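You operate a simulated robot arm through the tools that you are given. There is no shell and no other tool. Be economical: measure what you need, move in short steps, check, and stop when the job is done.

Carry out the task below with a simulated two-armed robot. There is one attempt and no reset: what you move stays moved.

Task
Pick up the cone from the top of the gauge table with one hand, pass it to the other hand and put it on the top of the large cartons. Set down upright: cone.

Only the result counts: the job must be done as asked and must still hold three seconds after the hand-in. Knocking over, shifting, dropping, spilling or breaking anything else fails it.

Robot
Two 7-joint arms with two-finger parallel grippers on one trunk, on a base that drives. Base frame: it is fixed to the floor where the robot stands at the start and does not move with it; the origin is under the middle of the robot, x ahead of it, y to its left, z up; the surface under the hand at the start is at about z = 0.8. Readings come in m, rad, newtons and seconds.
The left shoulder is at the start at [0.07, 0.163, 1.195], the right one opposite. With the tool pointing down near the work surface each hand reaches from about 0.38 to 0.88 m from the robot's upright axis, wherever it stands, measured 20 degrees to its own side. Places, roughly: top of the large cartons [-0.8, 1, 0.9]. Payload 3.43 kg a hand.
The tool frame of a hand sits at the grasp point between the pads (the TCP): z along the fingers, y along the line on which they close. The tips reach 0.034 m beyond it. Largest opening 0.128 m; finger width 0.024, thickness 0.012; the body of the gripper, 0.048 by 0.13 m, starts 0.096 m behind the TCP.
Orientation is told as [roll, pitch, yaw] about the base's x, y, z axes, in that order, counted from this pose: with the fingers straight down and closing along the base's y, the tool's x points along the base's -x, its y along +y and its z along -z.

Tools
- The arms move only by the tool send_rows. It takes "left_moves", "right_moves" or both (then of equal length, played together; a hand with none holds still); each is a list of rows, each a list of 6 numbers: the shift along the tool's x, y, z in cm, then the turn, a rotation vector about the tool's x, y, z in rad. In form: [[x, y, z, ax, ay, az], ...]. A call has 1 to 12 rows; each row shifts and turns the commanded pose from where the row before left it, along the tool's axes as they then stand. "left_gripper" and "right_gripper" are, for a hand that has rows, the gripper command, from -1 (fully open) to 1 (shut), values between in proportion, set as the call begins (left out, the last holds). Each row takes 0.2 s and may step no farther than 0.05 m and 0.15 rad from the row before; otherwise, or with a gripper value out of range, the whole call is refused. Where a pose cannot be reached the arm comes as near as it can. A force on the tool above 40 N (or 10 N above the force at the start of the call, whichever is more), or a blocked arm, ends the call early, and 0.2 s more pass. Each finger travels about 0.153 m/s and halts on what it meets, pressing with about 37 N; the grip force reading is that of the motor and also rises with nothing between the fingers. The clock runs only during rows and for 0.2 s after the last one: add rows that do not move to give the fingers time. It gives the time, the measured TCP pose, the force on the tool (base axes), the opening and the grip force at its end, in the units of the frame above (readings bear some noise), with the torque about the TCP (base axes, N m) and any sound that the robot's microphone picked up.
- Cameras (640 x 400 px; columns grow to the right, rows downward): "scene" is now at [0.0795, 0.0823, 1.4144]; the picture's right is [0.95, -0.33, -0.00], its down [-0.21, -0.60, -0.77] and it looks along [0.25, 0.73, -0.63] (base axes); focal length 214 px, centre (320, 200). "left" rides on the left gripper at [0.076, 0.011, -0.16] in its tool frame; the picture's right is [-0.15, 0.99, 0.00], its down [-0.88, -0.13, -0.46] and it looks along [-0.45, -0.07, 0.89] (tool axes); focal length 234 px, centre (320, 200). "right" rides on the right gripper at [0.076, -0.011, -0.16] in its tool frame; the picture's right is [0.15, 0.99, 0.00], its down [-0.88, 0.13, -0.46] and it looks along [-0.45, 0.07, 0.89] (tool axes); focal length 234 px, centre (320, 200).
- capture(camera): a new picture of that camera. It takes no simulated time.
- slide_trunk(by): slides the trunk up (or, below 0, down) by that many m; the arms and the scene camera ride with it, the base frame stays. It gives what a move gives, with no picture.
- drive_base(legs): drives the robot by 1 to 6 legs, each [ahead, left, turn to the left] in m, m and rad, along the robot's own axes; the way and the turn of a leg run together, so that a leg with both is an arc; at most 1.5 m and 3.142 rad a leg. The arms and the cameras ride along, it lands a little off, and it stops where it bumps. It gives what a move gives.
- pan_tilt(pan, tilt): turns the head with the scene camera to pan (to the left, within 1.501 rad either way) and tilt (down, from -0.506 to 1.204), counted from straight ahead of the robot. It gives what a move gives.
- point_at(camera, pixels): for up to 12 pixels [column, row] of the newest picture of that camera ("zoom" is the newest enlarged one), the place [x, y, z] in the base frame of the surface seen there, good to about 0.002 m. It takes no simulated time.
- inspect(camera, box): a new picture of the part [left, top, right, bottom] of that camera's present view, enlarged. It takes no simulated time.
- finish_job(): hands the job in; it is judged then, once.

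Work in short steps. Measure before you move; look again where a grasp or a placing could have gone wrong, and mend it. You have 80 turns and 62 pictures in all, those below and enlarged ones among them. Open the grippers and draw the arms clear of the work before you hand the job in, unless the task says otherwise; then end with one line.

The tools are called after ">>>" as a command line: name --argument value ..., lists and objects as JSON in quotes. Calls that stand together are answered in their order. send_rows: Moves the arms, as the interface text tells. Its arguments: {"type":"object","properties":{"left_moves":{"type":"array","items":{"type":"array","items":{"type":"number"}}},"left_gripper":{"type":"number"},"right_moves":{"type":"array","items":{"type":"array","items":{"type":"number"}}},"right_gripper":{"type":"number"}},"required":[]} The other tools are called the same way: slide_trunk (by) slides the trunk up or down; drive_base (legs) drives the base; pan_tilt (pan, tilt) turns the head that bears the scene camera; capture (camera) takes a picture; point_at (camera, pixels) gives the place of the surface under pixels of a picture; inspect (camera, box) takes an enlarged picture of a part of a camera's view; finish_job () hands the job in.

At the start:

```text
clock: 0.0
left_eef_pos: [0.4128, 0.4714, 1.1993]
left_orientation: [0.001, 0.0, 0.001]
left_force: [0.5, -0.3, 0.2]
left_wrist_torque: [0.01, 0.0, 0.0]
left_width: 0.1279
left_finger_force: 0.1
right_eef_pos: [0.5703, 0.1071, 1.1831]
right_orientation: [0.001, -0.001, 0.001]
right_force: [0.6, -0.3, 0.7]
right_wrist_torque: [0.02, -0.03, 0.0]
right_width: 0.1278
right_finger_force: 0.0
trunk travel left (down, up): [-0.675, 0.265]
robot x, y, heading: [0.0053, 0.0002, 0.001]
head pan, tilt: [1.239, 0.684]
```

scene: 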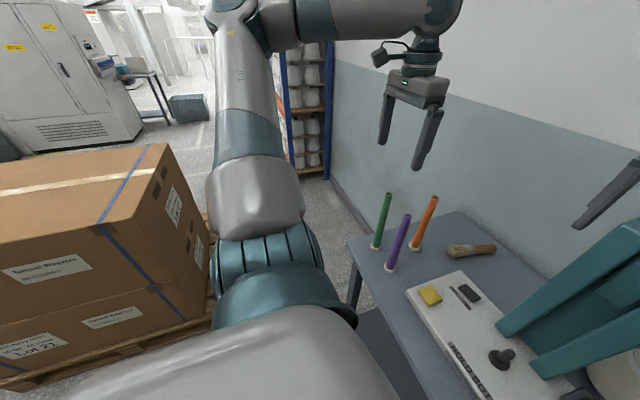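
right: 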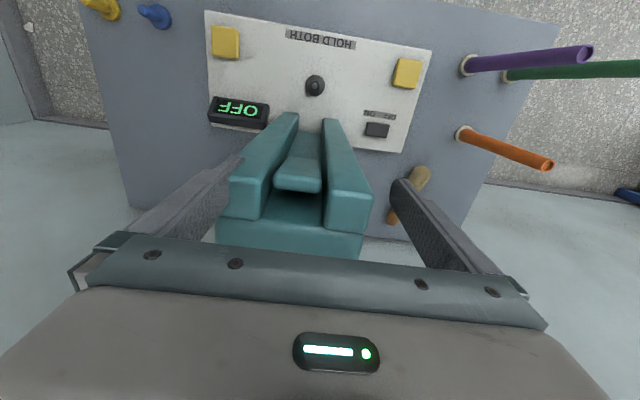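
left: 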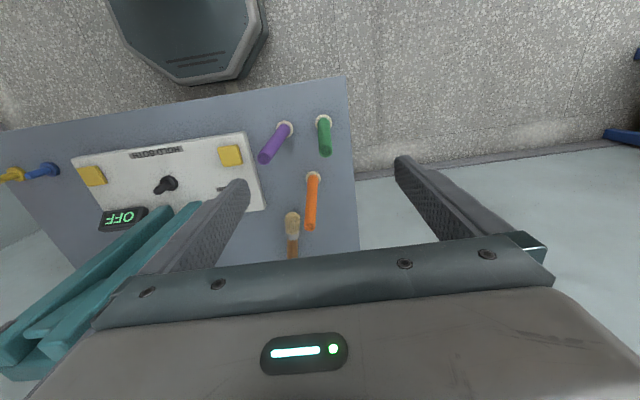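

The table ahead shows pegs, a brush and a press, but no cone so far. I turn the head to find the gauge table.

>>> pan_tilt --pan -0.9 --tilt 0.6

>>> capture --camera "scene"

>>> pan_tilt --pan 0.1 --tilt 0.6

>>> capture --camera "scene"

>>> pan_tilt --pan 1.5 --tilt 0.5

>>> capture --camera "scene"

```text
clock: 2.0
left_eef_pos: [0.4125, 0.471, 1.1994]
left_orientation: [0.0, 0.001, 0.001]
left_force: [-0.4, 0.4, -0.1]
left_wrist_torque: [0.02, -0.01, 0.01]
left_width: 0.1282
left_finger_force: 0.1
right_eef_pos: [0.5703, 0.1068, 1.1825]
right_orientation: [0.002, 0.0, -0.001]
right_force: [-0.3, 0.1, 0.6]
right_wrist_torque: [0.03, 0.02, -0.02]
right_width: 0.128
right_finger_force: 0.0
trunk travel left (down, up): [-0.675, 0.265]
robot x, y, heading: [-0.0003, 0.0, 0.005]
head pan, tilt: [-0.901, 0.6]
```

```text
58 pictures are left
```

scene: 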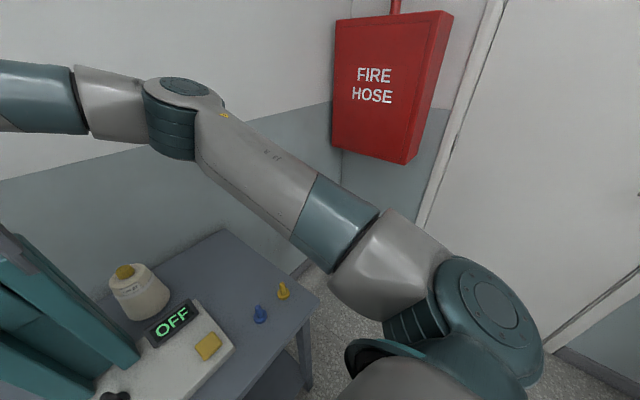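

```text
clock: 3.3
left_eef_pos: [0.413, 0.4716, 1.198]
left_orientation: [0.001, 0.0, 0.0]
left_force: [0.4, 0.4, 0.5]
left_wrist_torque: [-0.01, -0.03, 0.0]
left_width: 0.1279
left_finger_force: 0.0
right_eef_pos: [0.5694, 0.1068, 1.1843]
right_orientation: [0.003, -0.001, 0.001]
right_force: [-0.5, -0.2, -0.2]
right_wrist_torque: [0.01, -0.01, 0.01]
right_width: 0.1284
right_finger_force: 0.1
trunk travel left (down, up): [-0.675, 0.265]
robot x, y, heading: [0.0003, -0.0001, -0.004]
head pan, tilt: [0.099, 0.6]
```

```text
57 pictures are left
```

scene: 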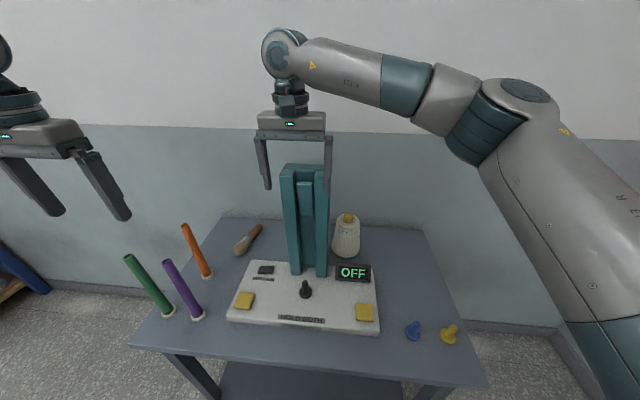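

```text
clock: 4.8
left_eef_pos: [0.4124, 0.471, 1.1988]
left_orientation: [0.0, 0.0, 0.002]
left_force: [-0.8, 0.3, 1.1]
left_wrist_torque: [0.0, -0.02, 0.01]
left_width: 0.1283
left_finger_force: 0.2
right_eef_pos: [0.5702, 0.1062, 1.1842]
right_orientation: [0.003, 0.0, -0.002]
right_force: [0.0, -0.6, 1.2]
right_wrist_torque: [0.0, -0.02, 0.0]
right_width: 0.1279
right_finger_force: 0.0
trunk travel left (down, up): [-0.675, 0.265]
robot x, y, heading: [-0.0034, -0.0035, -0.002]
head pan, tilt: [1.499, 0.499]
```

```text
56 pictures are left
```

scene: 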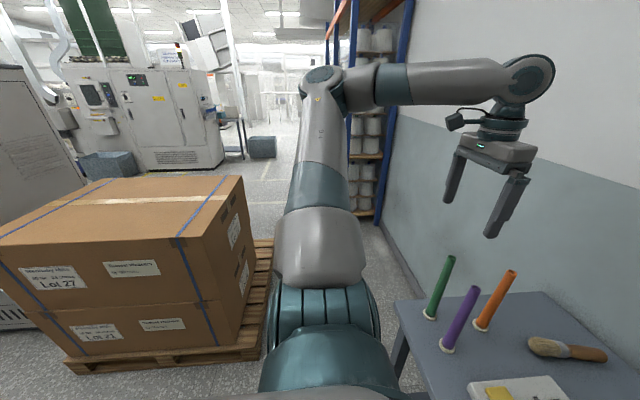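

A white cone-like item with a yellow knob stands behind the press at (345,235) in the middle picture. I look at it closely.

>>> pan_tilt --pan -0.3 --tilt 0.75

>>> capture --camera "scene"

>>> inspect --camera "scene" --box '[140, 120, 340, 320]'

```text
clock: 6.6
left_eef_pos: [0.4123, 0.4713, 1.1977]
left_orientation: [-0.001, 0.0, 0.001]
left_force: [-0.1, -0.3, 0.2]
left_wrist_torque: [0.04, 0.02, 0.02]
left_width: 0.1281
left_finger_force: 0.0
right_eef_pos: [0.5699, 0.1061, 1.1846]
right_orientation: [0.002, 0.0, -0.001]
right_force: [0.7, -0.3, -0.1]
right_wrist_torque: [0.0, -0.03, -0.01]
right_width: 0.1279
right_finger_force: 0.0
trunk travel left (down, up): [-0.675, 0.265]
robot x, y, heading: [0.0008, -0.0015, 0.0]
head pan, tilt: [-0.3, 0.75]
```

```text
55 pictures are left
```

scene: 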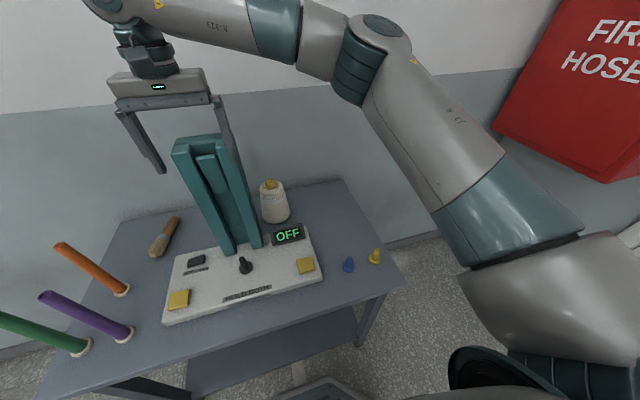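

```text
2.00 times, centred on (240, 220) of scene
```

zoom: 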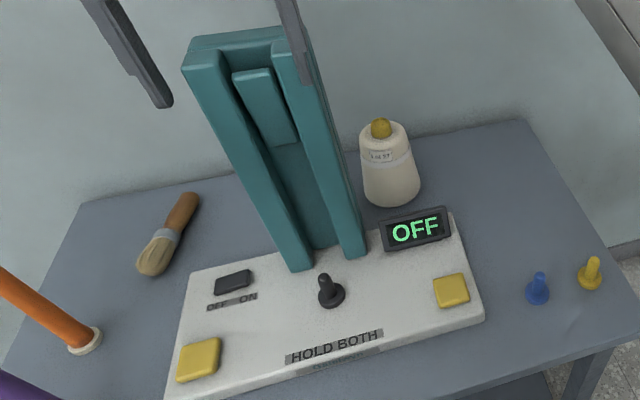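

The yarn cone is at about (385,165) in the zoom. I measure the cone, the press, the display, and the table.

>>> point_at --camera "zoom" --pixels '[[380, 121], [382, 130], [386, 150], [390, 185], [392, 203], [368, 190], [416, 185], [362, 135], [409, 130], [440, 170], [290, 60], [190, 60]]'

>>> point_at --camera "zoom" --pixels '[[412, 218], [448, 210], [347, 255], [320, 80], [523, 122], [90, 205], [480, 318], [600, 240], [590, 262]]'

```text
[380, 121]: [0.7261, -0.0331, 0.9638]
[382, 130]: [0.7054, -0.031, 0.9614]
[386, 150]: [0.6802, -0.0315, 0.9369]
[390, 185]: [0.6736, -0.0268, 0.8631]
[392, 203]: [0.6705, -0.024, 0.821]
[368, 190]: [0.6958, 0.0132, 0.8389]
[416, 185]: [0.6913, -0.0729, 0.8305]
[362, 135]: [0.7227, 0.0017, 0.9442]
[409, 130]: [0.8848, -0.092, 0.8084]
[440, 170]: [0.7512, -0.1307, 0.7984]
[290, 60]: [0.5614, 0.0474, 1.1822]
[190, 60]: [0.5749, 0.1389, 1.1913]
```

```text
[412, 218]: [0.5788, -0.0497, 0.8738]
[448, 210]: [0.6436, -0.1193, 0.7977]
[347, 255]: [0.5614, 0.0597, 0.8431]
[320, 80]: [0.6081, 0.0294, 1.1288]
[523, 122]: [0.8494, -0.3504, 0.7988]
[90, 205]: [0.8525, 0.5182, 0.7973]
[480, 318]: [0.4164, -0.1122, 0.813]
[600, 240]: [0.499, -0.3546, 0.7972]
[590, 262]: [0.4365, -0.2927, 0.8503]
```

The cone's axis is at about (0.72, -0.03); it runs from 0.798 to 0.964 in z and its radius goes from 0.05 to 0.033. The right fingers straddle the tall press, so I raise the right hand 10 cm. I then turn it +90° in yaw, so that the camera faces -y and the fingers close along x.

>>> send_rows --right_moves '[[0, 0, -5, 0, 0, 0], [0, 0, -5, 0, 0, 0], [0, 0, 0, 0, 0, -0.145], [0, 0, 0, 0, 0, -0.145], [0, 0, 0, 0, 0, -0.145], [0, 0, 0, 0, 0, -0.145], [0, 0, 0, 0, 0, -0.145]]' --right_gripper -1

>>> send_rows --right_moves '[[0, 0, 0, 0, 0, -0.145], [0, 0, 0, 0, 0, -0.145], [0, 0, 0, 0, 0, -0.145], [0, 0, 0, 0, 0, -0.145], [0, 0, 0, 0, 0, -0.145], [0, 0, 0, 0, 0, -0.1208], [0, 0, 0, 0, 0, 0]]'

>>> capture --camera "right"

>>> capture --camera "scene"

```text
clock: 8.2
left_eef_pos: [0.4123, 0.472, 1.1987]
left_orientation: [0.0, -0.001, 0.002]
left_force: [-0.5, -0.1, 0.1]
left_wrist_torque: [0.0, 0.02, 0.0]
left_width: 0.1281
left_finger_force: 0.0
right_eef_pos: [0.5696, 0.1069, 1.2824]
right_orientation: [0.001, -0.001, 0.726]
right_force: [0.2, -0.2, -0.3]
right_wrist_torque: [0.04, 0.01, 0.03]
right_width: 0.1281
right_finger_force: 0.1
trunk travel left (down, up): [-0.675, 0.265]
robot x, y, heading: [0.0009, 0.0014, -0.002]
head pan, tilt: [-0.3, 0.75]
```

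```text
clock: 9.8
left_eef_pos: [0.4116, 0.4713, 1.1986]
left_orientation: [0.001, 0.0, 0.002]
left_force: [0.3, -1.0, -0.4]
left_wrist_torque: [-0.02, -0.02, -0.06]
left_width: 0.1281
left_finger_force: 0.1
right_eef_pos: [0.4686, 0.0956, 1.2468]
right_orientation: [-0.001, -0.004, 1.568]
right_force: [-0.2, 0.1, -0.6]
right_wrist_torque: [0.01, 0.01, 0.01]
right_width: 0.1282
right_finger_force: 0.1
right hand out of reach, approached as far as the arm can: row 4, 5, 6
trunk travel left (down, up): [-0.675, 0.265]
robot x, y, heading: [0.0027, -0.0019, 0.001]
head pan, tilt: [-0.3, 0.75]
```

```text
53 pictures are left
```

right: 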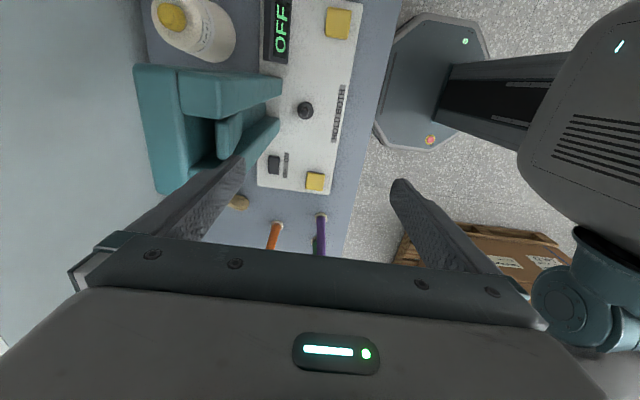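

```text
52 pictures are left
```

scene: 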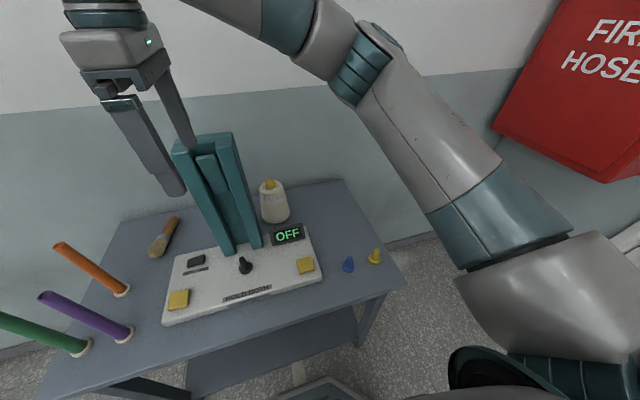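

The right hand reached its limit because it is high relative to the shoulder. I raise the trunk 0.2 m for better reach.

>>> slide_trunk --by 0.2

```text
clock: 12.0
left_eef_pos: [0.4115, 0.4722, 1.3989]
left_orientation: [0.0, 0.001, 0.002]
left_force: [0.1, 0.0, 0.0]
left_wrist_torque: [0.01, 0.01, -0.04]
left_width: 0.128
left_finger_force: 0.0
right_eef_pos: [0.4702, 0.0974, 1.4471]
right_orientation: [-0.002, -0.001, 1.566]
right_force: [-0.4, -0.8, -0.1]
right_wrist_torque: [0.01, -0.01, 0.01]
right_width: 0.1282
right_finger_force: 0.0
trunk travel left (down, up): [-0.875, 0.065]
robot x, y, heading: [0.0039, 0.0008, 0.003]
head pan, tilt: [-0.3, 0.75]
```

Now I shift the hand 12.7 cm towards -y and down 15 cm, staying above the press, and check the tracking.

>>> send_rows --right_moves '[[4.2, 0, 0, 0, 0, 0], [4.2, 0, 0, 0, 0, 0], [4.3, 0, 0, 0, 0, 0], [0, 0, 5, 0, 0, 0], [0, 0, 5, 0, 0, 0], [0, 0, 3, 0, 0, 0], [0, 0, 0, 0, 0, 0]]'

```text
clock: 13.6
left_eef_pos: [0.4123, 0.4729, 1.3989]
left_orientation: [0.0, 0.0, 0.001]
left_force: [-0.2, 1.0, 0.3]
left_wrist_torque: [-0.01, -0.02, 0.02]
left_width: 0.1277
left_finger_force: 0.1
right_eef_pos: [0.463, -0.0279, 1.3137]
right_orientation: [-0.002, -0.002, 1.565]
right_force: [0.4, 0.3, -0.3]
right_wrist_torque: [-0.01, 0.02, 0.0]
right_width: 0.128
right_finger_force: 0.1
right hand out of reach, approached as far as the arm can: row 3
trunk travel left (down, up): [-0.875, 0.065]
robot x, y, heading: [-0.0023, -0.0007, 0.004]
head pan, tilt: [-0.3, 0.75]
```

Tracking is good. I now move 0.257 m towards +x, above the cone.

>>> send_rows --right_moves '[[0, -4.3, 0.5, 0, 0, 0], [0, -4.3, 0.5, 0, 0, 0], [0, -4.3, 0.5, 0, 0, 0], [0, -4.3, 0.5, 0, 0, 0], [0, -4.3, 0.5, 0, 0, 0], [0, -4.2, 0.5, 0, 0, 0], [0, 0, 0, 0, 0, 0]]'

>>> capture --camera "right"

>>> capture --camera "scene"

```text
clock: 15.2
left_eef_pos: [0.4117, 0.4723, 1.3989]
left_orientation: [0.0, 0.002, 0.001]
left_force: [-0.2, 1.2, 0.1]
left_wrist_torque: [0.02, -0.03, 0.0]
left_width: 0.128
left_finger_force: 0.1
right_eef_pos: [0.4869, -0.0183, 1.3063]
right_orientation: [-0.002, -0.004, 1.563]
right_force: [-0.1, 0.5, 0.0]
right_wrist_torque: [-0.03, -0.02, 0.01]
right_width: 0.1281
right_finger_force: 0.2
right hand out of reach, approached as far as the arm can: row 1, 2, 3, 4, 5, 6
trunk travel left (down, up): [-0.875, 0.065]
robot x, y, heading: [0.0037, -0.0006, 0.002]
head pan, tilt: [-0.3, 0.75]
```

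```text
51 pictures are left
```

right: 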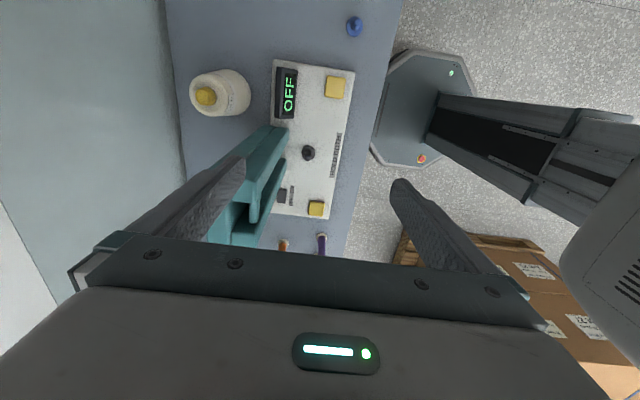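

```text
50 pictures are left
```

scene: 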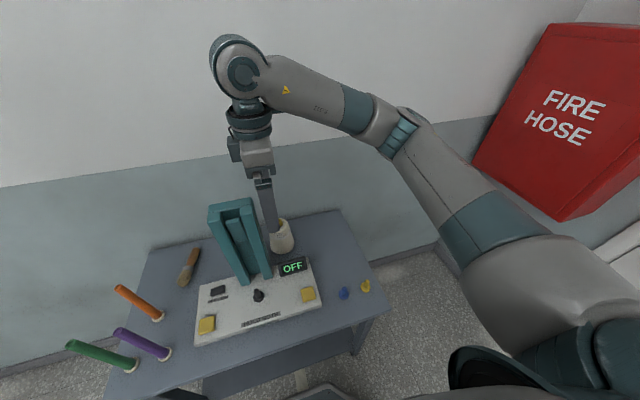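

The reach is limited here, since the cone lies to the left of the right arm's best sector. Before I drive the base left, I measure the clearance between base and table in the right picture.

>>> point_at --camera "right" --pixels '[[374, 120], [385, 155], [400, 60], [372, 140], [205, 95], [400, 235], [500, 232], [535, 330], [395, 20], [350, 240]]'

```text
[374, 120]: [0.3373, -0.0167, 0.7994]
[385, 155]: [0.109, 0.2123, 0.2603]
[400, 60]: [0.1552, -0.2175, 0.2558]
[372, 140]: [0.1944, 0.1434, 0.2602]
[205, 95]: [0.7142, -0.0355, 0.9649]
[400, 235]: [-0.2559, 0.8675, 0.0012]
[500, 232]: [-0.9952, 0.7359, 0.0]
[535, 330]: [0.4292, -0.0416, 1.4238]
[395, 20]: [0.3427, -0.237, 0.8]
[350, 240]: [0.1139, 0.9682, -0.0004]
```

The base front is at about x=0.2, clear of the table edge at 0.34. I drive 0.22 m left with a turn of 0.25 rad, which puts the cone in the right arm's sector; the fingertips at 1.27 pass above the press at 1.19.

>>> drive_base --legs '[[0, 0.22, 0.25]]'

```text
clock: 16.9
left_eef_pos: [0.2616, 0.7686, 1.4016]
left_orientation: [0.004, -0.001, 0.246]
left_force: [-0.1, -0.7, 0.5]
left_wrist_torque: [0.05, 0.04, 0.01]
left_width: 0.1281
left_finger_force: 0.1
right_eef_pos: [0.4521, 0.3117, 1.3062]
right_orientation: [0.0, -0.006, 1.808]
right_force: [0.0, -0.3, -0.4]
right_wrist_torque: [0.06, 0.01, -0.01]
right_width: 0.1281
right_finger_force: 0.1
trunk travel left (down, up): [-0.875, 0.065]
robot x, y, heading: [-0.0274, 0.2144, 0.245]
head pan, tilt: [-0.3, 0.75]
```

Next I turn the yaw back to about 1.51 and move -y at this height, then +x to get over the cone.

>>> send_rows --right_moves '[[0, 0, 0, 0, 0, 0.15], [0, 0, 0, 0, 0, 0.15], [4.7, 0, 0, 0, 0, 0], [4.7, 0, 0, 0, 0, 0], [4.7, 0, 0, 0, 0, 0], [4.7, 0, 0, 0, 0, 0], [4.7, 0, 0, 0, 0, 0], [4.7, 0, 0, 0, 0, 0], [4.7, 0, 0, 0, 0, 0]]'

>>> send_rows --right_moves '[[0, -4.7, 1, 0, 0, 0], [0, -4.7, 1, 0, 0, 0], [0, -4.7, 1, 0, 0, 0], [0, -4.7, 0, 0, 0, 0], [0, -4.7, 0, 0, 0, 0], [0, -4.7, 0, 0, 0, 0], [0, 0, 0, 0, 0, 0]]'

>>> capture --camera "right"

```text
clock: 18.9
left_eef_pos: [0.258, 0.7701, 1.4011]
left_orientation: [0.002, -0.003, 0.246]
left_force: [0.7, 0.0, -0.2]
left_wrist_torque: [0.03, -0.04, -0.02]
left_width: 0.1278
left_finger_force: 0.0
right_eef_pos: [0.415, -0.0039, 1.3063]
right_orientation: [-0.002, -0.002, 1.507]
right_force: [0.7, -0.3, -0.1]
right_wrist_torque: [0.03, -0.02, 0.02]
right_width: 0.1278
right_finger_force: 0.1
right hand out of reach, approached as far as the arm can: row 9
trunk travel left (down, up): [-0.875, 0.065]
robot x, y, heading: [-0.0266, 0.2152, 0.247]
head pan, tilt: [-0.3, 0.75]
```

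```text
clock: 20.5
left_eef_pos: [0.2603, 0.7705, 1.3987]
left_orientation: [0.0, -0.001, 0.245]
left_force: [0.5, -0.9, -0.4]
left_wrist_torque: [0.0, 0.02, 0.05]
left_width: 0.1281
left_finger_force: 0.0
right_eef_pos: [0.4732, 0.071, 1.2947]
right_orientation: [-0.002, -0.004, 1.504]
right_force: [0.1, -0.1, 0.2]
right_wrist_torque: [0.02, 0.0, -0.02]
right_width: 0.1281
right_finger_force: 0.1
right hand out of reach, approached as far as the arm can: row 1, 2, 3, 4, 5, 6
trunk travel left (down, up): [-0.875, 0.065]
robot x, y, heading: [-0.0259, 0.2158, 0.241]
head pan, tilt: [-0.3, 0.75]
```

```text
49 pictures are left
```

right: 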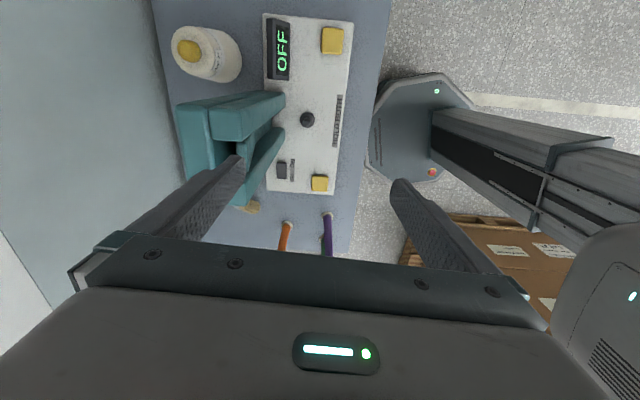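

The limit seems to come from the yaw rather than from distance. I measure the press's extent and the cone's position, to see which yaw angles are free.

>>> point_at --camera "right" --pixels '[[180, 108], [280, 98], [190, 160], [188, 50], [220, 60], [235, 55], [205, 75], [290, 40], [240, 207], [210, 120]]'

```text
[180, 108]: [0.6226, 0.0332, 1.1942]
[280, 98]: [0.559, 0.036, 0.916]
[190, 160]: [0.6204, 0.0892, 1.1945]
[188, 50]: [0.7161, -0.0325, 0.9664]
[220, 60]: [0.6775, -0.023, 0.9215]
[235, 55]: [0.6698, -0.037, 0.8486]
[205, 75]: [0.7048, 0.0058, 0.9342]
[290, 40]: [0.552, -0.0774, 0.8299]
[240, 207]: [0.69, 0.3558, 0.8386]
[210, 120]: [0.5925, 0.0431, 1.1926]
```

Press: x 0.54–0.625, y 0.03–0.14, top at 1.195. Cone axis: about (0.716, -0.033). A yaw of 0.5 is free of the press, so I turn to that and try again.

>>> send_rows --right_moves '[[0, 0, 0, 0, 0, 0.145], [0, 0, 0, 0, 0, 0.145], [0, 0, 0, 0, 0, 0.145], [0, 0, 0, 0, 0, 0.145], [0, 0, 0, 0, 0, 0.145], [0, 0, 0, 0, 0, 0.145], [0, 0, 0, 0, 0, 0.134], [-4.5, 0, 0, 0, 0, 0], [-4.5, 0, 0, 0, 0, 0], [0, 0, 0, 0, 0, 0]]'

```text
clock: 22.7
left_eef_pos: [0.2587, 0.7709, 1.4005]
left_orientation: [0.0, -0.002, 0.246]
left_force: [0.2, 0.2, 0.6]
left_wrist_torque: [0.04, -0.06, 0.01]
left_width: 0.1281
left_finger_force: 0.1
right_eef_pos: [0.5535, 0.1101, 1.2968]
right_orientation: [0.003, -0.004, 0.502]
right_force: [-0.2, 0.2, 0.6]
right_wrist_torque: [0.01, -0.03, 0.04]
right_width: 0.1278
right_finger_force: 0.1
trunk travel left (down, up): [-0.875, 0.065]
robot x, y, heading: [-0.0295, 0.2115, 0.246]
head pan, tilt: [-0.3, 0.75]
```

That yaw reaches farther. Now I move to just above the cone at (0.716, -0.033).

>>> send_rows --right_moves '[[-1.48, -4.07, 0, 0, 0, 0], [-1.48, -4.07, 0, 0, 0, 0], [-1.48, -4.07, 0, 0, 0, 0], [-1.48, -4.07, 0, 0, 0, 0], [-1.48, -4.07, 0, 0, 0, 0], [0, 0, 0, 0, 0, 0]]'

>>> capture --camera "right"

```text
clock: 24.1
left_eef_pos: [0.2584, 0.7721, 1.4]
left_orientation: [0.001, 0.0, 0.246]
left_force: [0.0, -0.2, 0.3]
left_wrist_torque: [0.01, -0.02, -0.01]
left_width: 0.1278
left_finger_force: 0.0
right_eef_pos: [0.7161, -0.0288, 1.2964]
right_orientation: [0.002, -0.003, 0.502]
right_force: [0.3, 0.4, 0.6]
right_wrist_torque: [-0.06, 0.0, 0.05]
right_width: 0.128
right_finger_force: 0.0
trunk travel left (down, up): [-0.875, 0.065]
robot x, y, heading: [-0.0267, 0.2107, 0.244]
head pan, tilt: [-0.3, 0.75]
```

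```text
48 pictures are left
```

right: 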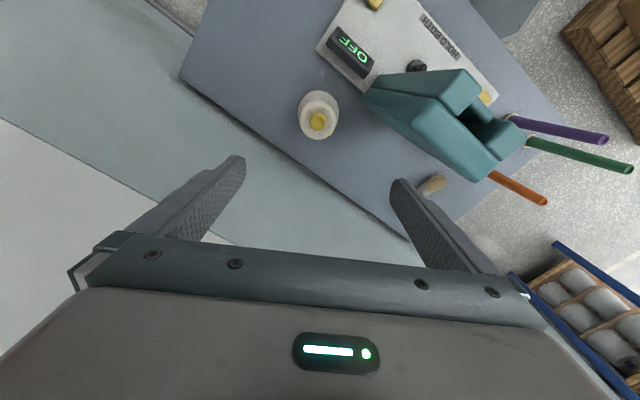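

The cone is centred between the fingers. I correct y by 4 mm and come down to 1.02.

>>> send_rows --right_moves '[[0.2, -0.35, 4.6, 0, 0, 0], [0, 0, 4.6, 0, 0, 0], [0, 0, 4.6, 0, 0, 0], [0, 0, 4.6, 0, 0, 0], [0, 0, 4.6, 0, 0, 0], [0, 0, 4.6, 0, 0, 0], [0, 0, 0, 0, 0, 0]]'

>>> capture --camera "right"

>>> capture --camera "scene"

```text
clock: 25.7
left_eef_pos: [0.2585, 0.7726, 1.3993]
left_orientation: [0.0, 0.001, 0.246]
left_force: [-0.8, 0.2, -1.5]
left_wrist_torque: [0.02, 0.01, 0.02]
left_width: 0.1282
left_finger_force: 0.1
right_eef_pos: [0.7148, -0.0313, 1.0167]
right_orientation: [0.002, -0.001, 0.502]
right_force: [0.3, -0.1, -0.8]
right_wrist_torque: [-0.01, -0.02, -0.01]
right_width: 0.1281
right_finger_force: 0.0
trunk travel left (down, up): [-0.875, 0.065]
robot x, y, heading: [-0.0256, 0.2151, 0.242]
head pan, tilt: [-0.3, 0.75]
```

```text
47 pictures are left
```

right: 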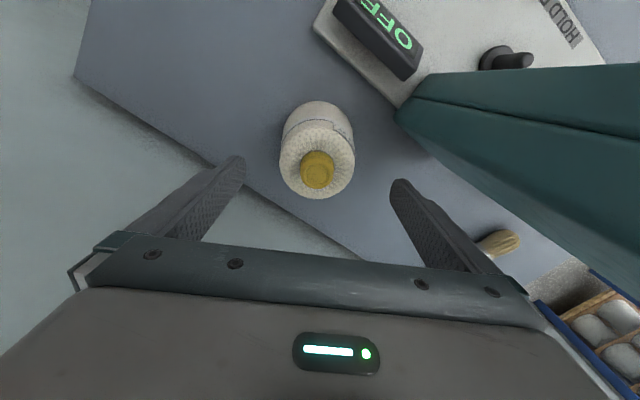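

```text
46 pictures are left
```

scene: 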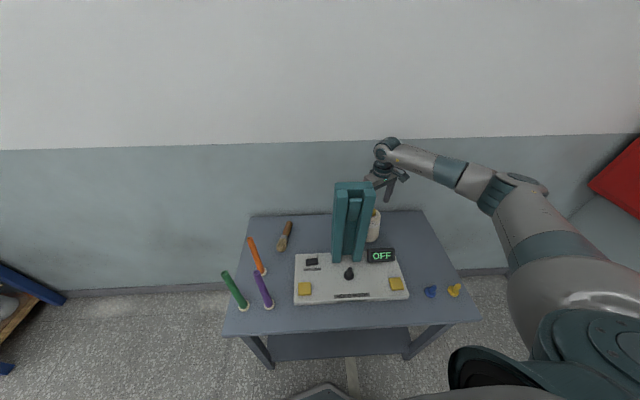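

All clear. I measure the cone's top to fine-tune the centring.

>>> point_at --camera "right" --pixels '[[317, 160], [283, 165], [350, 165], [316, 195], [318, 142], [284, 140], [350, 140]]'

```text
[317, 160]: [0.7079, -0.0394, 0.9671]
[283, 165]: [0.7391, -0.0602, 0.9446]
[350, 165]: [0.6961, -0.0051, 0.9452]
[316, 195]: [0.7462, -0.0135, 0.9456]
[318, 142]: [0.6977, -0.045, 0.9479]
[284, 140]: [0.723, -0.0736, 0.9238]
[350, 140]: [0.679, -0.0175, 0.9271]
```

The cone's centre is at (0.717, -0.033), 2–3 mm off the hand. I descend 9.2 cm to z of about 0.925.

>>> send_rows --right_moves '[[-0.15, -0.2, 3.1, 0, 0, 0], [0, 0, 3.1, 0, 0, 0], [0, 0, 3.0, 0, 0, 0], [0, 0, 0, 0, 0, 0]]'

>>> capture --camera "right"

```text
clock: 26.7
left_eef_pos: [0.2597, 0.7717, 1.3995]
left_orientation: [0.001, 0.0, 0.246]
left_force: [0.8, 0.0, -0.4]
left_wrist_torque: [0.01, 0.02, -0.01]
left_width: 0.128
left_finger_force: 0.0
right_eef_pos: [0.7186, -0.0327, 0.9269]
right_orientation: [0.003, -0.003, 0.506]
right_force: [0.6, -0.5, -0.2]
right_wrist_torque: [0.0, -0.01, -0.04]
right_width: 0.128
right_finger_force: 0.0
trunk travel left (down, up): [-0.875, 0.065]
robot x, y, heading: [-0.0259, 0.2132, 0.245]
head pan, tilt: [-0.3, 0.75]
```

```text
45 pictures are left
```

right: 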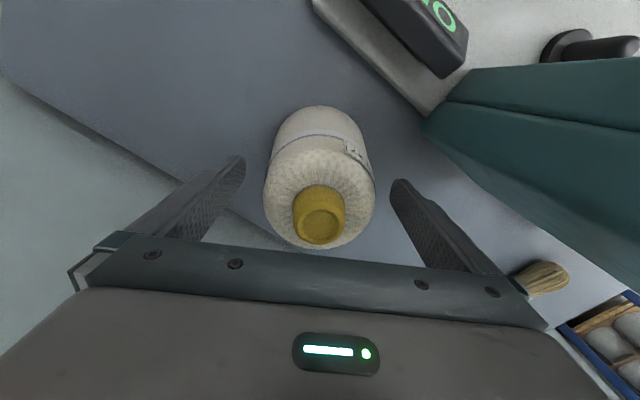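

Well centred, so I close the right gripper and give it time.

>>> send_rows --right_moves '[[0, 0, 0, 0, 0, 0], [0, 0, 0, 0, 0, 0], [0, 0, 0, 0, 0, 0], [0, 0, 0, 0, 0, 0]]' --right_gripper 1

>>> send_rows --right_moves '[[0, 0, -1, 0, 0, 0], [0, 0, -1, 0, 0, 0], [0, 0, 0, 0, 0, 0]]'

>>> capture --camera "right"

```text
clock: 27.7
left_eef_pos: [0.2595, 0.7716, 1.3994]
left_orientation: [-0.001, 0.001, 0.245]
left_force: [0.7, 0.4, 0.6]
left_wrist_torque: [0.04, 0.01, 0.01]
left_width: 0.1279
left_finger_force: 0.0
right_eef_pos: [0.7183, -0.032, 0.9261]
right_orientation: [0.002, -0.003, 0.501]
right_force: [0.1, -1.2, -0.3]
right_wrist_torque: [-0.02, 0.05, -0.01]
right_width: 0.089
right_finger_force: 36.8
trunk travel left (down, up): [-0.875, 0.065]
robot x, y, heading: [-0.0285, 0.2151, 0.248]
head pan, tilt: [-0.3, 0.75]
```

```text
clock: 28.5
left_eef_pos: [0.2607, 0.7711, 1.3999]
left_orientation: [0.0, -0.001, 0.244]
left_force: [0.0, 0.7, -0.5]
left_wrist_torque: [0.01, 0.0, 0.01]
left_width: 0.1281
left_finger_force: 0.0
right_eef_pos: [0.7181, -0.0332, 0.9452]
right_orientation: [0.002, -0.004, 0.505]
right_force: [0.2, 0.1, -4.4]
right_wrist_torque: [0.02, 0.02, 0.01]
right_width: 0.0888
right_finger_force: 37.0
trunk travel left (down, up): [-0.875, 0.065]
robot x, y, heading: [-0.0294, 0.2151, 0.245]
head pan, tilt: [-0.3, 0.75]
```

```text
44 pictures are left
```

right: 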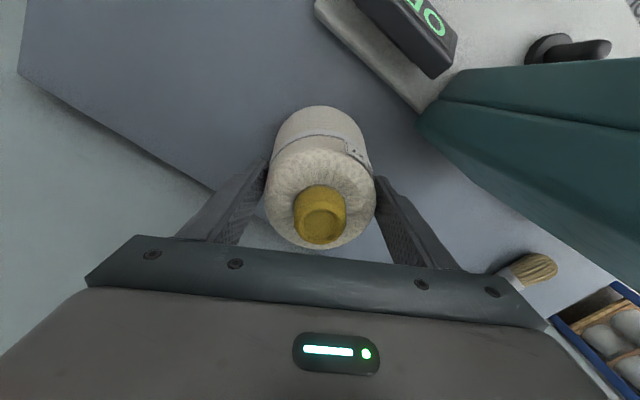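

The cone is held with about 4.4 N of weight on the hand and the width at 0.089. I lift to z of about 1.10 and then move 12 cm to -y, away from the press.

>>> send_rows --right_moves '[[0, 0, -4, 0, 0, 0], [0, 0, -4, 0, 0, 0], [0, 0, -4, 0, 0, 0], [0, 0, -4, 0, 0, 0], [1.44, -2.63, 0, 0, 0, 0], [1.44, -2.63, 0, 0, 0, 0], [1.44, -2.63, 0, 0, 0, 0], [1.44, -2.63, 0, 0, 0, 0], [0, 0, 0, 0, 0, 0]]'

>>> pan_tilt --pan 1.5 --tilt 0.75

>>> capture --camera "scene"

>>> capture --camera "right"

```text
clock: 30.5
left_eef_pos: [0.2601, 0.7708, 1.3994]
left_orientation: [0.001, 0.0, 0.243]
left_force: [1.0, -0.2, 0.4]
left_wrist_torque: [0.01, -0.02, -0.02]
left_width: 0.1281
left_finger_force: 0.0
right_eef_pos: [0.719, -0.1039, 1.1076]
right_orientation: [0.005, -0.003, 0.503]
right_force: [-0.9, 0.7, -3.5]
right_wrist_torque: [-0.02, -0.02, 0.0]
right_width: 0.0887
right_finger_force: 36.9
right hand out of reach, approached as far as the arm can: row 7, 8
trunk travel left (down, up): [-0.875, 0.065]
robot x, y, heading: [-0.0292, 0.2137, 0.246]
head pan, tilt: [-0.3, 0.75]
```

```text
clock: 32.3
left_eef_pos: [0.2613, 0.7717, 1.3982]
left_orientation: [0.002, -0.001, 0.246]
left_force: [-0.9, 0.2, -0.4]
left_wrist_torque: [0.0, -0.01, 0.0]
left_width: 0.1278
left_finger_force: 0.1
right_eef_pos: [0.719, -0.1035, 1.1062]
right_orientation: [0.001, -0.002, 0.501]
right_force: [0.4, -0.6, -3.0]
right_wrist_torque: [0.02, -0.03, -0.01]
right_width: 0.0887
right_finger_force: 36.7
trunk travel left (down, up): [-0.875, 0.065]
robot x, y, heading: [-0.0279, 0.2165, 0.243]
head pan, tilt: [1.499, 0.75]
```

```text
43 pictures are left
```

scene: 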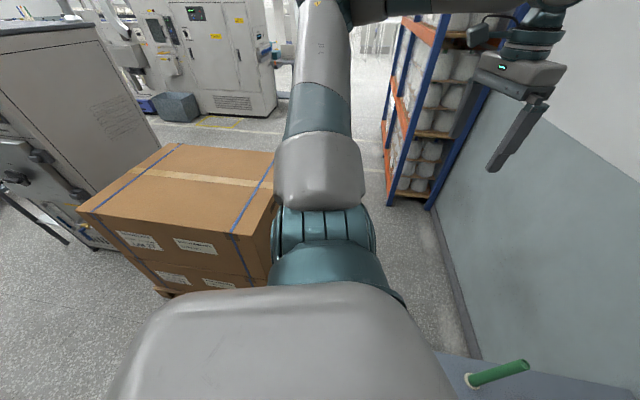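

```text
42 pictures are left
```

right: 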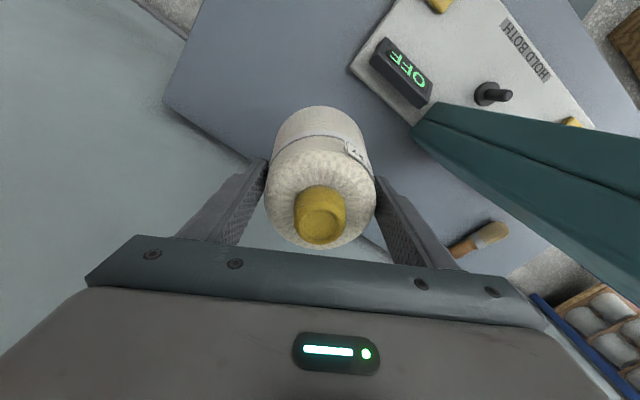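

The cone is secure. I measure the carton top and its surroundings from the scene picture before driving.

>>> point_at --camera "scene" --pixels '[[82, 208], [178, 145], [270, 155], [250, 232], [190, 185], [160, 290], [140, 330], [380, 320], [60, 230], [100, 130], [240, 215], [430, 330]]'

```text
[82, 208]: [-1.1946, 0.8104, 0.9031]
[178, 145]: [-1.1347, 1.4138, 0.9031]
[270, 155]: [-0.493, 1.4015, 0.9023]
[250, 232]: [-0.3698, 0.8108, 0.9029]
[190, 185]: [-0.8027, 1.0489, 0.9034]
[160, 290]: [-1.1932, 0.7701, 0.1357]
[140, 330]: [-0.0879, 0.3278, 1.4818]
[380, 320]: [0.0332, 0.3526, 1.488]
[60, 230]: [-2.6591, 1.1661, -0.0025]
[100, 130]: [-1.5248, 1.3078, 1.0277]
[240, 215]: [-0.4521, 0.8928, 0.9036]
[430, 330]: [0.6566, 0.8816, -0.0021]
```

Carton top: x -1.19…-0.37, y 0.81…1.4, z 0.903. I back straight out 0.41 m; the cone then passes the press at y of -0.11 or lower, above the table items.

>>> drive_base --legs '[[-0.412, 0, 0]]'

>>> pan_tilt --pan 0.2 --tilt 0.5

>>> capture --camera "scene"

```text
clock: 34.8
left_eef_pos: [-0.1286, 0.6755, 1.3996]
left_orientation: [0.0, 0.001, 0.248]
left_force: [0.7, 0.8, -0.5]
left_wrist_torque: [0.0, 0.0, 0.01]
left_width: 0.128
left_finger_force: 0.0
right_eef_pos: [0.3352, -0.1983, 1.1064]
right_orientation: [0.002, -0.001, 0.507]
right_force: [0.3, 0.0, -2.9]
right_wrist_torque: [0.0, 0.01, -0.01]
right_width: 0.0887
right_finger_force: 37.2
trunk travel left (down, up): [-0.875, 0.065]
robot x, y, heading: [-0.4142, 0.1116, 0.252]
head pan, tilt: [1.499, 0.75]
```

```text
clock: 36.2
left_eef_pos: [-0.13, 0.675, 1.3987]
left_orientation: [-0.001, -0.001, 0.25]
left_force: [-0.5, -0.1, 0.0]
left_wrist_torque: [0.01, 0.0, 0.0]
left_width: 0.1279
left_finger_force: 0.0
right_eef_pos: [0.3318, -0.1982, 1.1067]
right_orientation: [0.001, -0.003, 0.509]
right_force: [-0.1, 0.5, -3.8]
right_wrist_torque: [0.02, -0.01, 0.0]
right_width: 0.0888
right_finger_force: 37.1
trunk travel left (down, up): [-0.875, 0.065]
robot x, y, heading: [-0.4129, 0.1129, 0.247]
head pan, tilt: [0.201, 0.499]
```

```text
41 pictures are left
```

scene: 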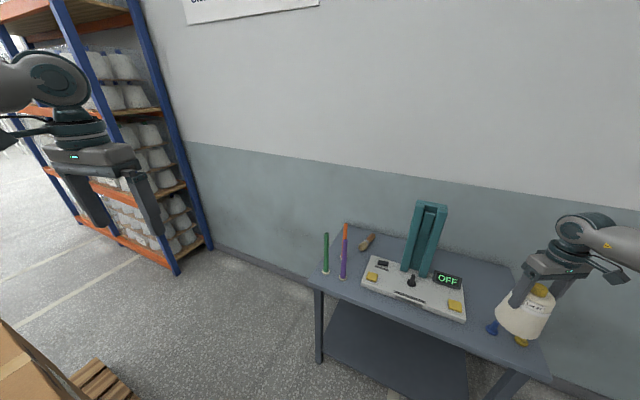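

The path is clear. I bring the right hand with the cone to the front of the robot, at robot-frame (0.52, -0.05), z of about 1.15, which is away from the table.

>>> send_rows --right_moves '[[0.1, 4.5, -0.4, 0, 0, 0], [0.1, 4.5, -0.4, 0, 0, 0], [0.1, 4.5, -0.4, 0, 0, 0], [0.1, 4.5, -0.4, 0, 0, 0], [0.1, 4.5, -0.4, 0, 0, 0], [0.1, 4.5, -0.4, 0, 0, 0], [0.1, 4.5, -0.4, 0, 0, 0], [0.1, 4.5, -0.4, 0, 0, 0], [0.1, 4.5, -0.4, 0, 0, 0], [0.1, 4.5, -0.4, 0, 0, 0], [0, 0, 0, 0, 0, 0]]'

>>> send_rows --left_moves '[[0, 0, 0, 0, 0, -0.143], [0, 0, 0, 0, 0, -0.143], [0, 0, 0, 0, 0, -0.143], [0, 0, 0, 0, 0, -0.143], [0, 0, 0, 0, 0, -0.143], [0, 0, 0, 0, 0, -0.143], [0, 0, 0, 0, 0, -0.143], [0, 0, 0, 0, 0, -0.143], [0, 0, 0, 0, 0, -0.143], [0, 0, 0, 0, 0, -0.143], [0, 0, 0, 0, 0, -0.143], [0, 0, 0, 0, 0, 0]]' --left_gripper -1

```text
clock: 38.6
left_eef_pos: [-0.1298, 0.6741, 1.4005]
left_orientation: [0.002, 0.0, 0.248]
left_force: [0.1, -0.4, 0.3]
left_wrist_torque: [0.01, -0.01, -0.01]
left_width: 0.1281
left_finger_force: 0.1
right_eef_pos: [0.1021, 0.1926, 1.1487]
right_orientation: [0.003, -0.004, 0.507]
right_force: [1.0, 0.5, -2.8]
right_wrist_torque: [0.01, 0.01, 0.05]
right_width: 0.0884
right_finger_force: 36.9
trunk travel left (down, up): [-0.875, 0.065]
robot x, y, heading: [-0.4114, 0.116, 0.245]
head pan, tilt: [0.201, 0.499]
```

```text
clock: 41.2
left_eef_pos: [-0.1292, 0.6769, 1.399]
left_orientation: [0.0, 0.001, 1.823]
left_force: [0.7, -0.1, 0.3]
left_wrist_torque: [0.01, 0.03, -0.02]
left_width: 0.128
left_finger_force: 0.0
right_eef_pos: [0.1042, 0.194, 1.1478]
right_orientation: [0.002, -0.002, 0.509]
right_force: [0.4, 0.4, -3.2]
right_wrist_torque: [-0.01, -0.01, 0.04]
right_width: 0.0884
right_finger_force: 36.6
trunk travel left (down, up): [-0.875, 0.065]
robot x, y, heading: [-0.4124, 0.1166, 0.244]
head pan, tilt: [0.201, 0.499]
```

The left hand turned to yaw 1.82. I lower it 20 cm and then tilt it, so the fingers point to the robot's right and 20° below horizontal.

>>> send_rows --left_moves '[[0, 0, 5, 0, 0, 0], [0, 0, 5, 0, 0, 0], [0, 0, 5, 0, 0, 0], [0, 0, 5, 0, 0, 0], [0, 0, 0, 0, 0.14, 0], [0, 0, 0, 0, 0.14, 0], [0, 0, 0, 0, 0.14, 0], [0, 0, 0, 0, 0.14, 0], [0, 0, 0, 0, 0, 0]]'

>>> send_rows --left_moves '[[0, 0, 0, 0, 0.14, 0], [0, 0, 0, 0, 0.14, 0], [0, 0, 0, 0, 0.14, 0], [0, 0, 0, 0, 0.14, 0], [0, 0, 0, 0, 0.1, 0], [0, 0, 0, 0, 0, 0]]'

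>>> capture --camera "scene"

>>> capture --camera "left"

```text
clock: 43.2
left_eef_pos: [-0.1307, 0.6763, 1.2]
left_orientation: [-0.001, 0.56, 1.822]
left_force: [0.3, -0.8, -0.7]
left_wrist_torque: [0.01, 0.01, -0.04]
left_width: 0.1278
left_finger_force: 0.2
right_eef_pos: [0.1042, 0.1932, 1.1489]
right_orientation: [0.001, -0.004, 0.507]
right_force: [0.1, 0.0, -3.7]
right_wrist_torque: [-0.02, -0.02, -0.01]
right_width: 0.0882
right_finger_force: 37.0
trunk travel left (down, up): [-0.875, 0.065]
robot x, y, heading: [-0.4174, 0.1199, 0.248]
head pan, tilt: [0.201, 0.499]
```

```text
clock: 44.6
left_eef_pos: [-0.1294, 0.6748, 1.1997]
left_orientation: [0.0, 1.219, 1.823]
left_force: [-0.9, 0.0, 0.1]
left_wrist_torque: [0.0, 0.0, -0.04]
left_width: 0.1282
left_finger_force: 0.0
right_eef_pos: [0.1025, 0.1934, 1.1481]
right_orientation: [0.001, -0.004, 0.507]
right_force: [-0.1, -1.3, -3.5]
right_wrist_torque: [0.0, -0.03, 0.0]
right_width: 0.0883
right_finger_force: 37.6
trunk travel left (down, up): [-0.875, 0.065]
robot x, y, heading: [-0.4155, 0.118, 0.248]
head pan, tilt: [0.201, 0.499]
```

```text
40 pictures are left
```

scene: 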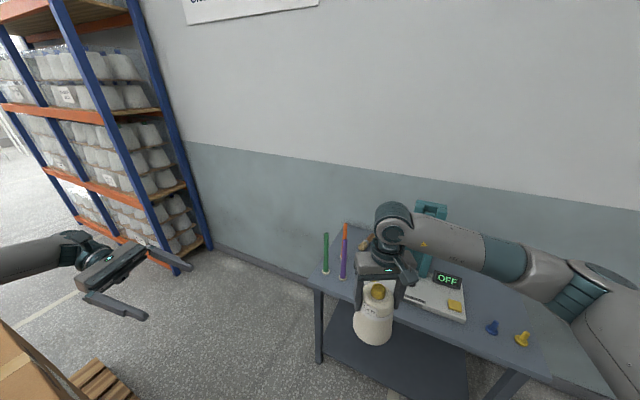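

```text
39 pictures are left
```

left: 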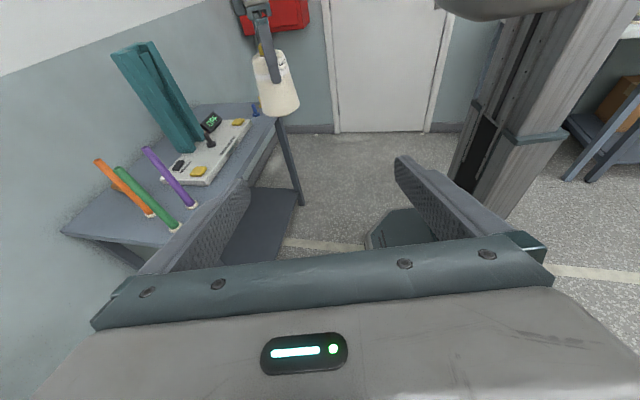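

Both hands are well placed. I measure the cone's body in the left picture to set the left grasp.

>>> point_at --camera "left" --pixels '[[264, 108], [280, 112], [296, 108], [280, 90], [276, 70], [265, 90], [292, 90]]'

>>> inspect --camera "left" --box '[220, 20, 340, 140]'

```text
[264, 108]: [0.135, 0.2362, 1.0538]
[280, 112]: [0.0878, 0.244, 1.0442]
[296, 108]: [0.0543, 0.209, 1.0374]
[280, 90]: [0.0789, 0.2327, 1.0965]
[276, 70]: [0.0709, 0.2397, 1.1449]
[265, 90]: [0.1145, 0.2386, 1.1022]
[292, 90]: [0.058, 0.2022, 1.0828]
```

```text
3.33 times, centred on (280, 80) of left
```

zoom: 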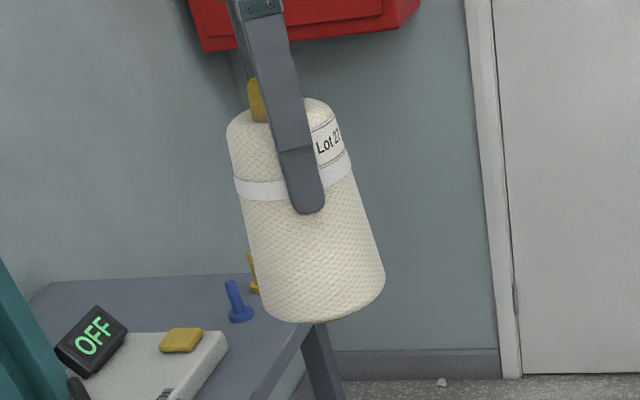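

The cone hangs upright with its base at about z=1.02, axis (0.103, 0.194) and diameter about 0.10 at the grasp height. I bring the left hand to a pregrasp 15 cm short of it.

>>> send_rows --left_moves '[[0.667, -1.163, 4.29, 0, 0, 0], [0.667, -1.163, 4.29, 0, 0, 0], [0.667, -1.163, 4.29, 0, 0, 0], [0.667, -1.163, 4.29, 0, 0, 0], [0.667, -1.163, 4.29, 0, 0, 0], [0.667, -1.163, 4.29, 0, 0, 0], [0.667, -1.163, 4.29, 0, 0, 0], [0.667, -1.163, 4.29, 0, 0, 0], [0.667, -1.163, 4.29, 0, 0, 0], [0, 0, 0, 0, 0, 0]]'

>>> capture --camera "left"

>>> pan_tilt --pan 0.1 --tilt 0.65

>>> capture --camera "scene"

```text
clock: 46.8
left_eef_pos: [0.065, 0.3299, 1.1236]
left_orientation: [-0.001, 1.219, 1.82]
left_force: [0.3, 0.4, -0.4]
left_wrist_torque: [0.05, 0.01, -0.02]
left_width: 0.128
left_finger_force: 0.2
right_eef_pos: [0.1023, 0.1942, 1.1492]
right_orientation: [0.001, -0.005, 0.509]
right_force: [-0.3, -0.1, -2.2]
right_wrist_torque: [0.0, -0.02, -0.03]
right_width: 0.0884
right_finger_force: 36.4
trunk travel left (down, up): [-0.875, 0.065]
robot x, y, heading: [-0.4173, 0.1159, 0.252]
head pan, tilt: [0.201, 0.499]
```

```text
37 pictures are left
```

left: 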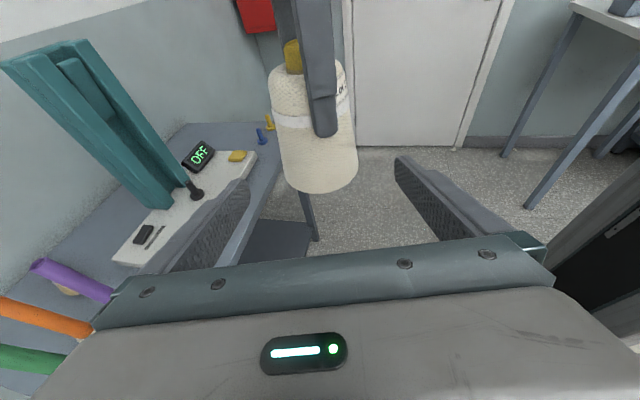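

```text
clock: 47.5
left_eef_pos: [0.0664, 0.3291, 1.124]
left_orientation: [0.001, 1.22, 1.822]
left_force: [-0.3, 0.6, 0.7]
left_wrist_torque: [0.02, 0.02, -0.03]
left_width: 0.1281
left_finger_force: 0.1
right_eef_pos: [0.1026, 0.1946, 1.1488]
right_orientation: [0.002, -0.001, 0.509]
right_force: [-0.2, 0.4, -2.4]
right_wrist_torque: [-0.02, 0.0, -0.01]
right_width: 0.0881
right_finger_force: 36.8
trunk travel left (down, up): [-0.875, 0.065]
robot x, y, heading: [-0.4174, 0.119, 0.255]
head pan, tilt: [0.099, 0.649]
```

```text
36 pictures are left
```

scene: 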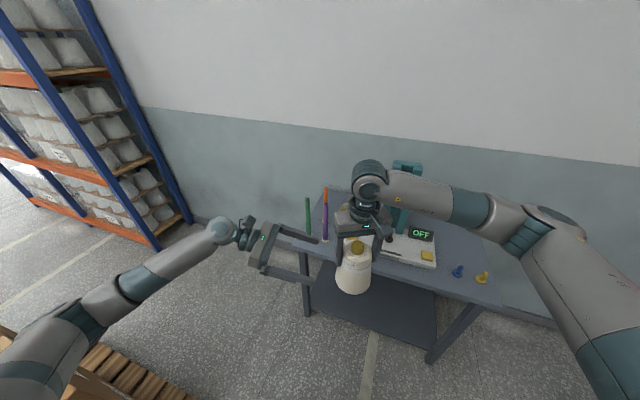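

The fingers line up with the cone; 14.9 cm of advance remain. I check the cone's lateral edges once more.

>>> point_at --camera "left" --pixels '[[286, 170], [352, 165], [320, 190], [320, 165], [280, 130], [350, 125]]'

```text
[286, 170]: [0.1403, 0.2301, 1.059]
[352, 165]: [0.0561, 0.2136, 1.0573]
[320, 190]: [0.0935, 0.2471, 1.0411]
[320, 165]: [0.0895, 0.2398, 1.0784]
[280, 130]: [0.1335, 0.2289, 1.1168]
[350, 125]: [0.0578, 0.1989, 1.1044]
```

The lateral offset is about 3 mm, so I advance 14.9 cm with a small correction.

>>> send_rows --left_moves '[[0, -0.3, 3, 0, 0, 0], [0, 0, 3, 0, 0, 0], [0, 0, 3, 0, 0, 0], [0, 0, 3, 0, 0, 0], [0, 0, 2.9, 0, 0, 0], [0, 0, 0, 0, 0, 0]]'

>>> capture --camera "left"

>>> inspect --camera "scene" --box '[240, 140, 440, 320]'

```text
clock: 48.9
left_eef_pos: [0.1032, 0.1948, 1.072]
left_orientation: [0.001, 1.221, 1.822]
left_force: [-0.7, 0.9, 0.8]
left_wrist_torque: [-0.01, -0.02, -0.02]
left_width: 0.1279
left_finger_force: 0.1
right_eef_pos: [0.1027, 0.195, 1.1489]
right_orientation: [0.002, -0.001, 0.508]
right_force: [-0.6, 0.4, -2.8]
right_wrist_torque: [0.0, -0.02, -0.02]
right_width: 0.0885
right_finger_force: 37.1
trunk travel left (down, up): [-0.875, 0.065]
robot x, y, heading: [-0.4137, 0.1179, 0.248]
head pan, tilt: [0.099, 0.649]
```

```text
35 pictures are left
```

left: 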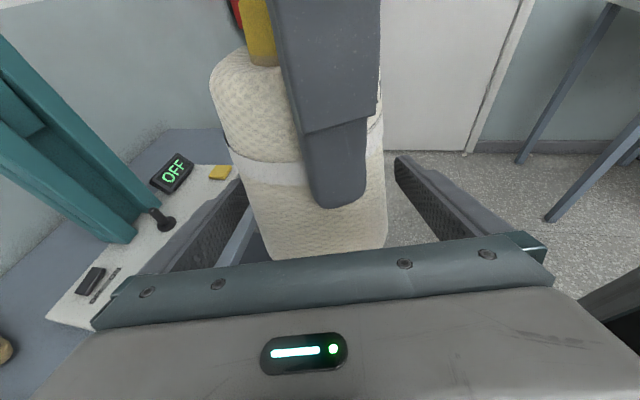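

```text
2.22 times, centred on (340, 230) of scene
```

zoom: 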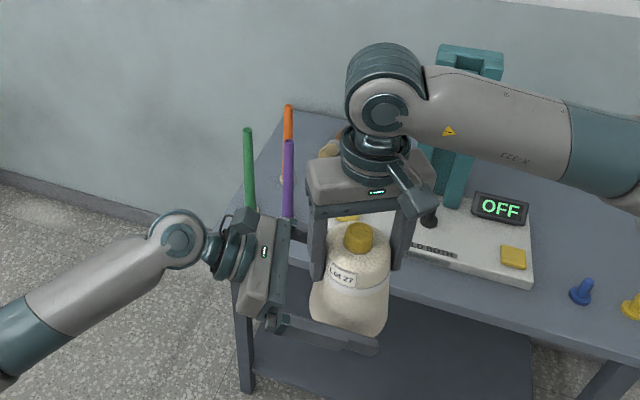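

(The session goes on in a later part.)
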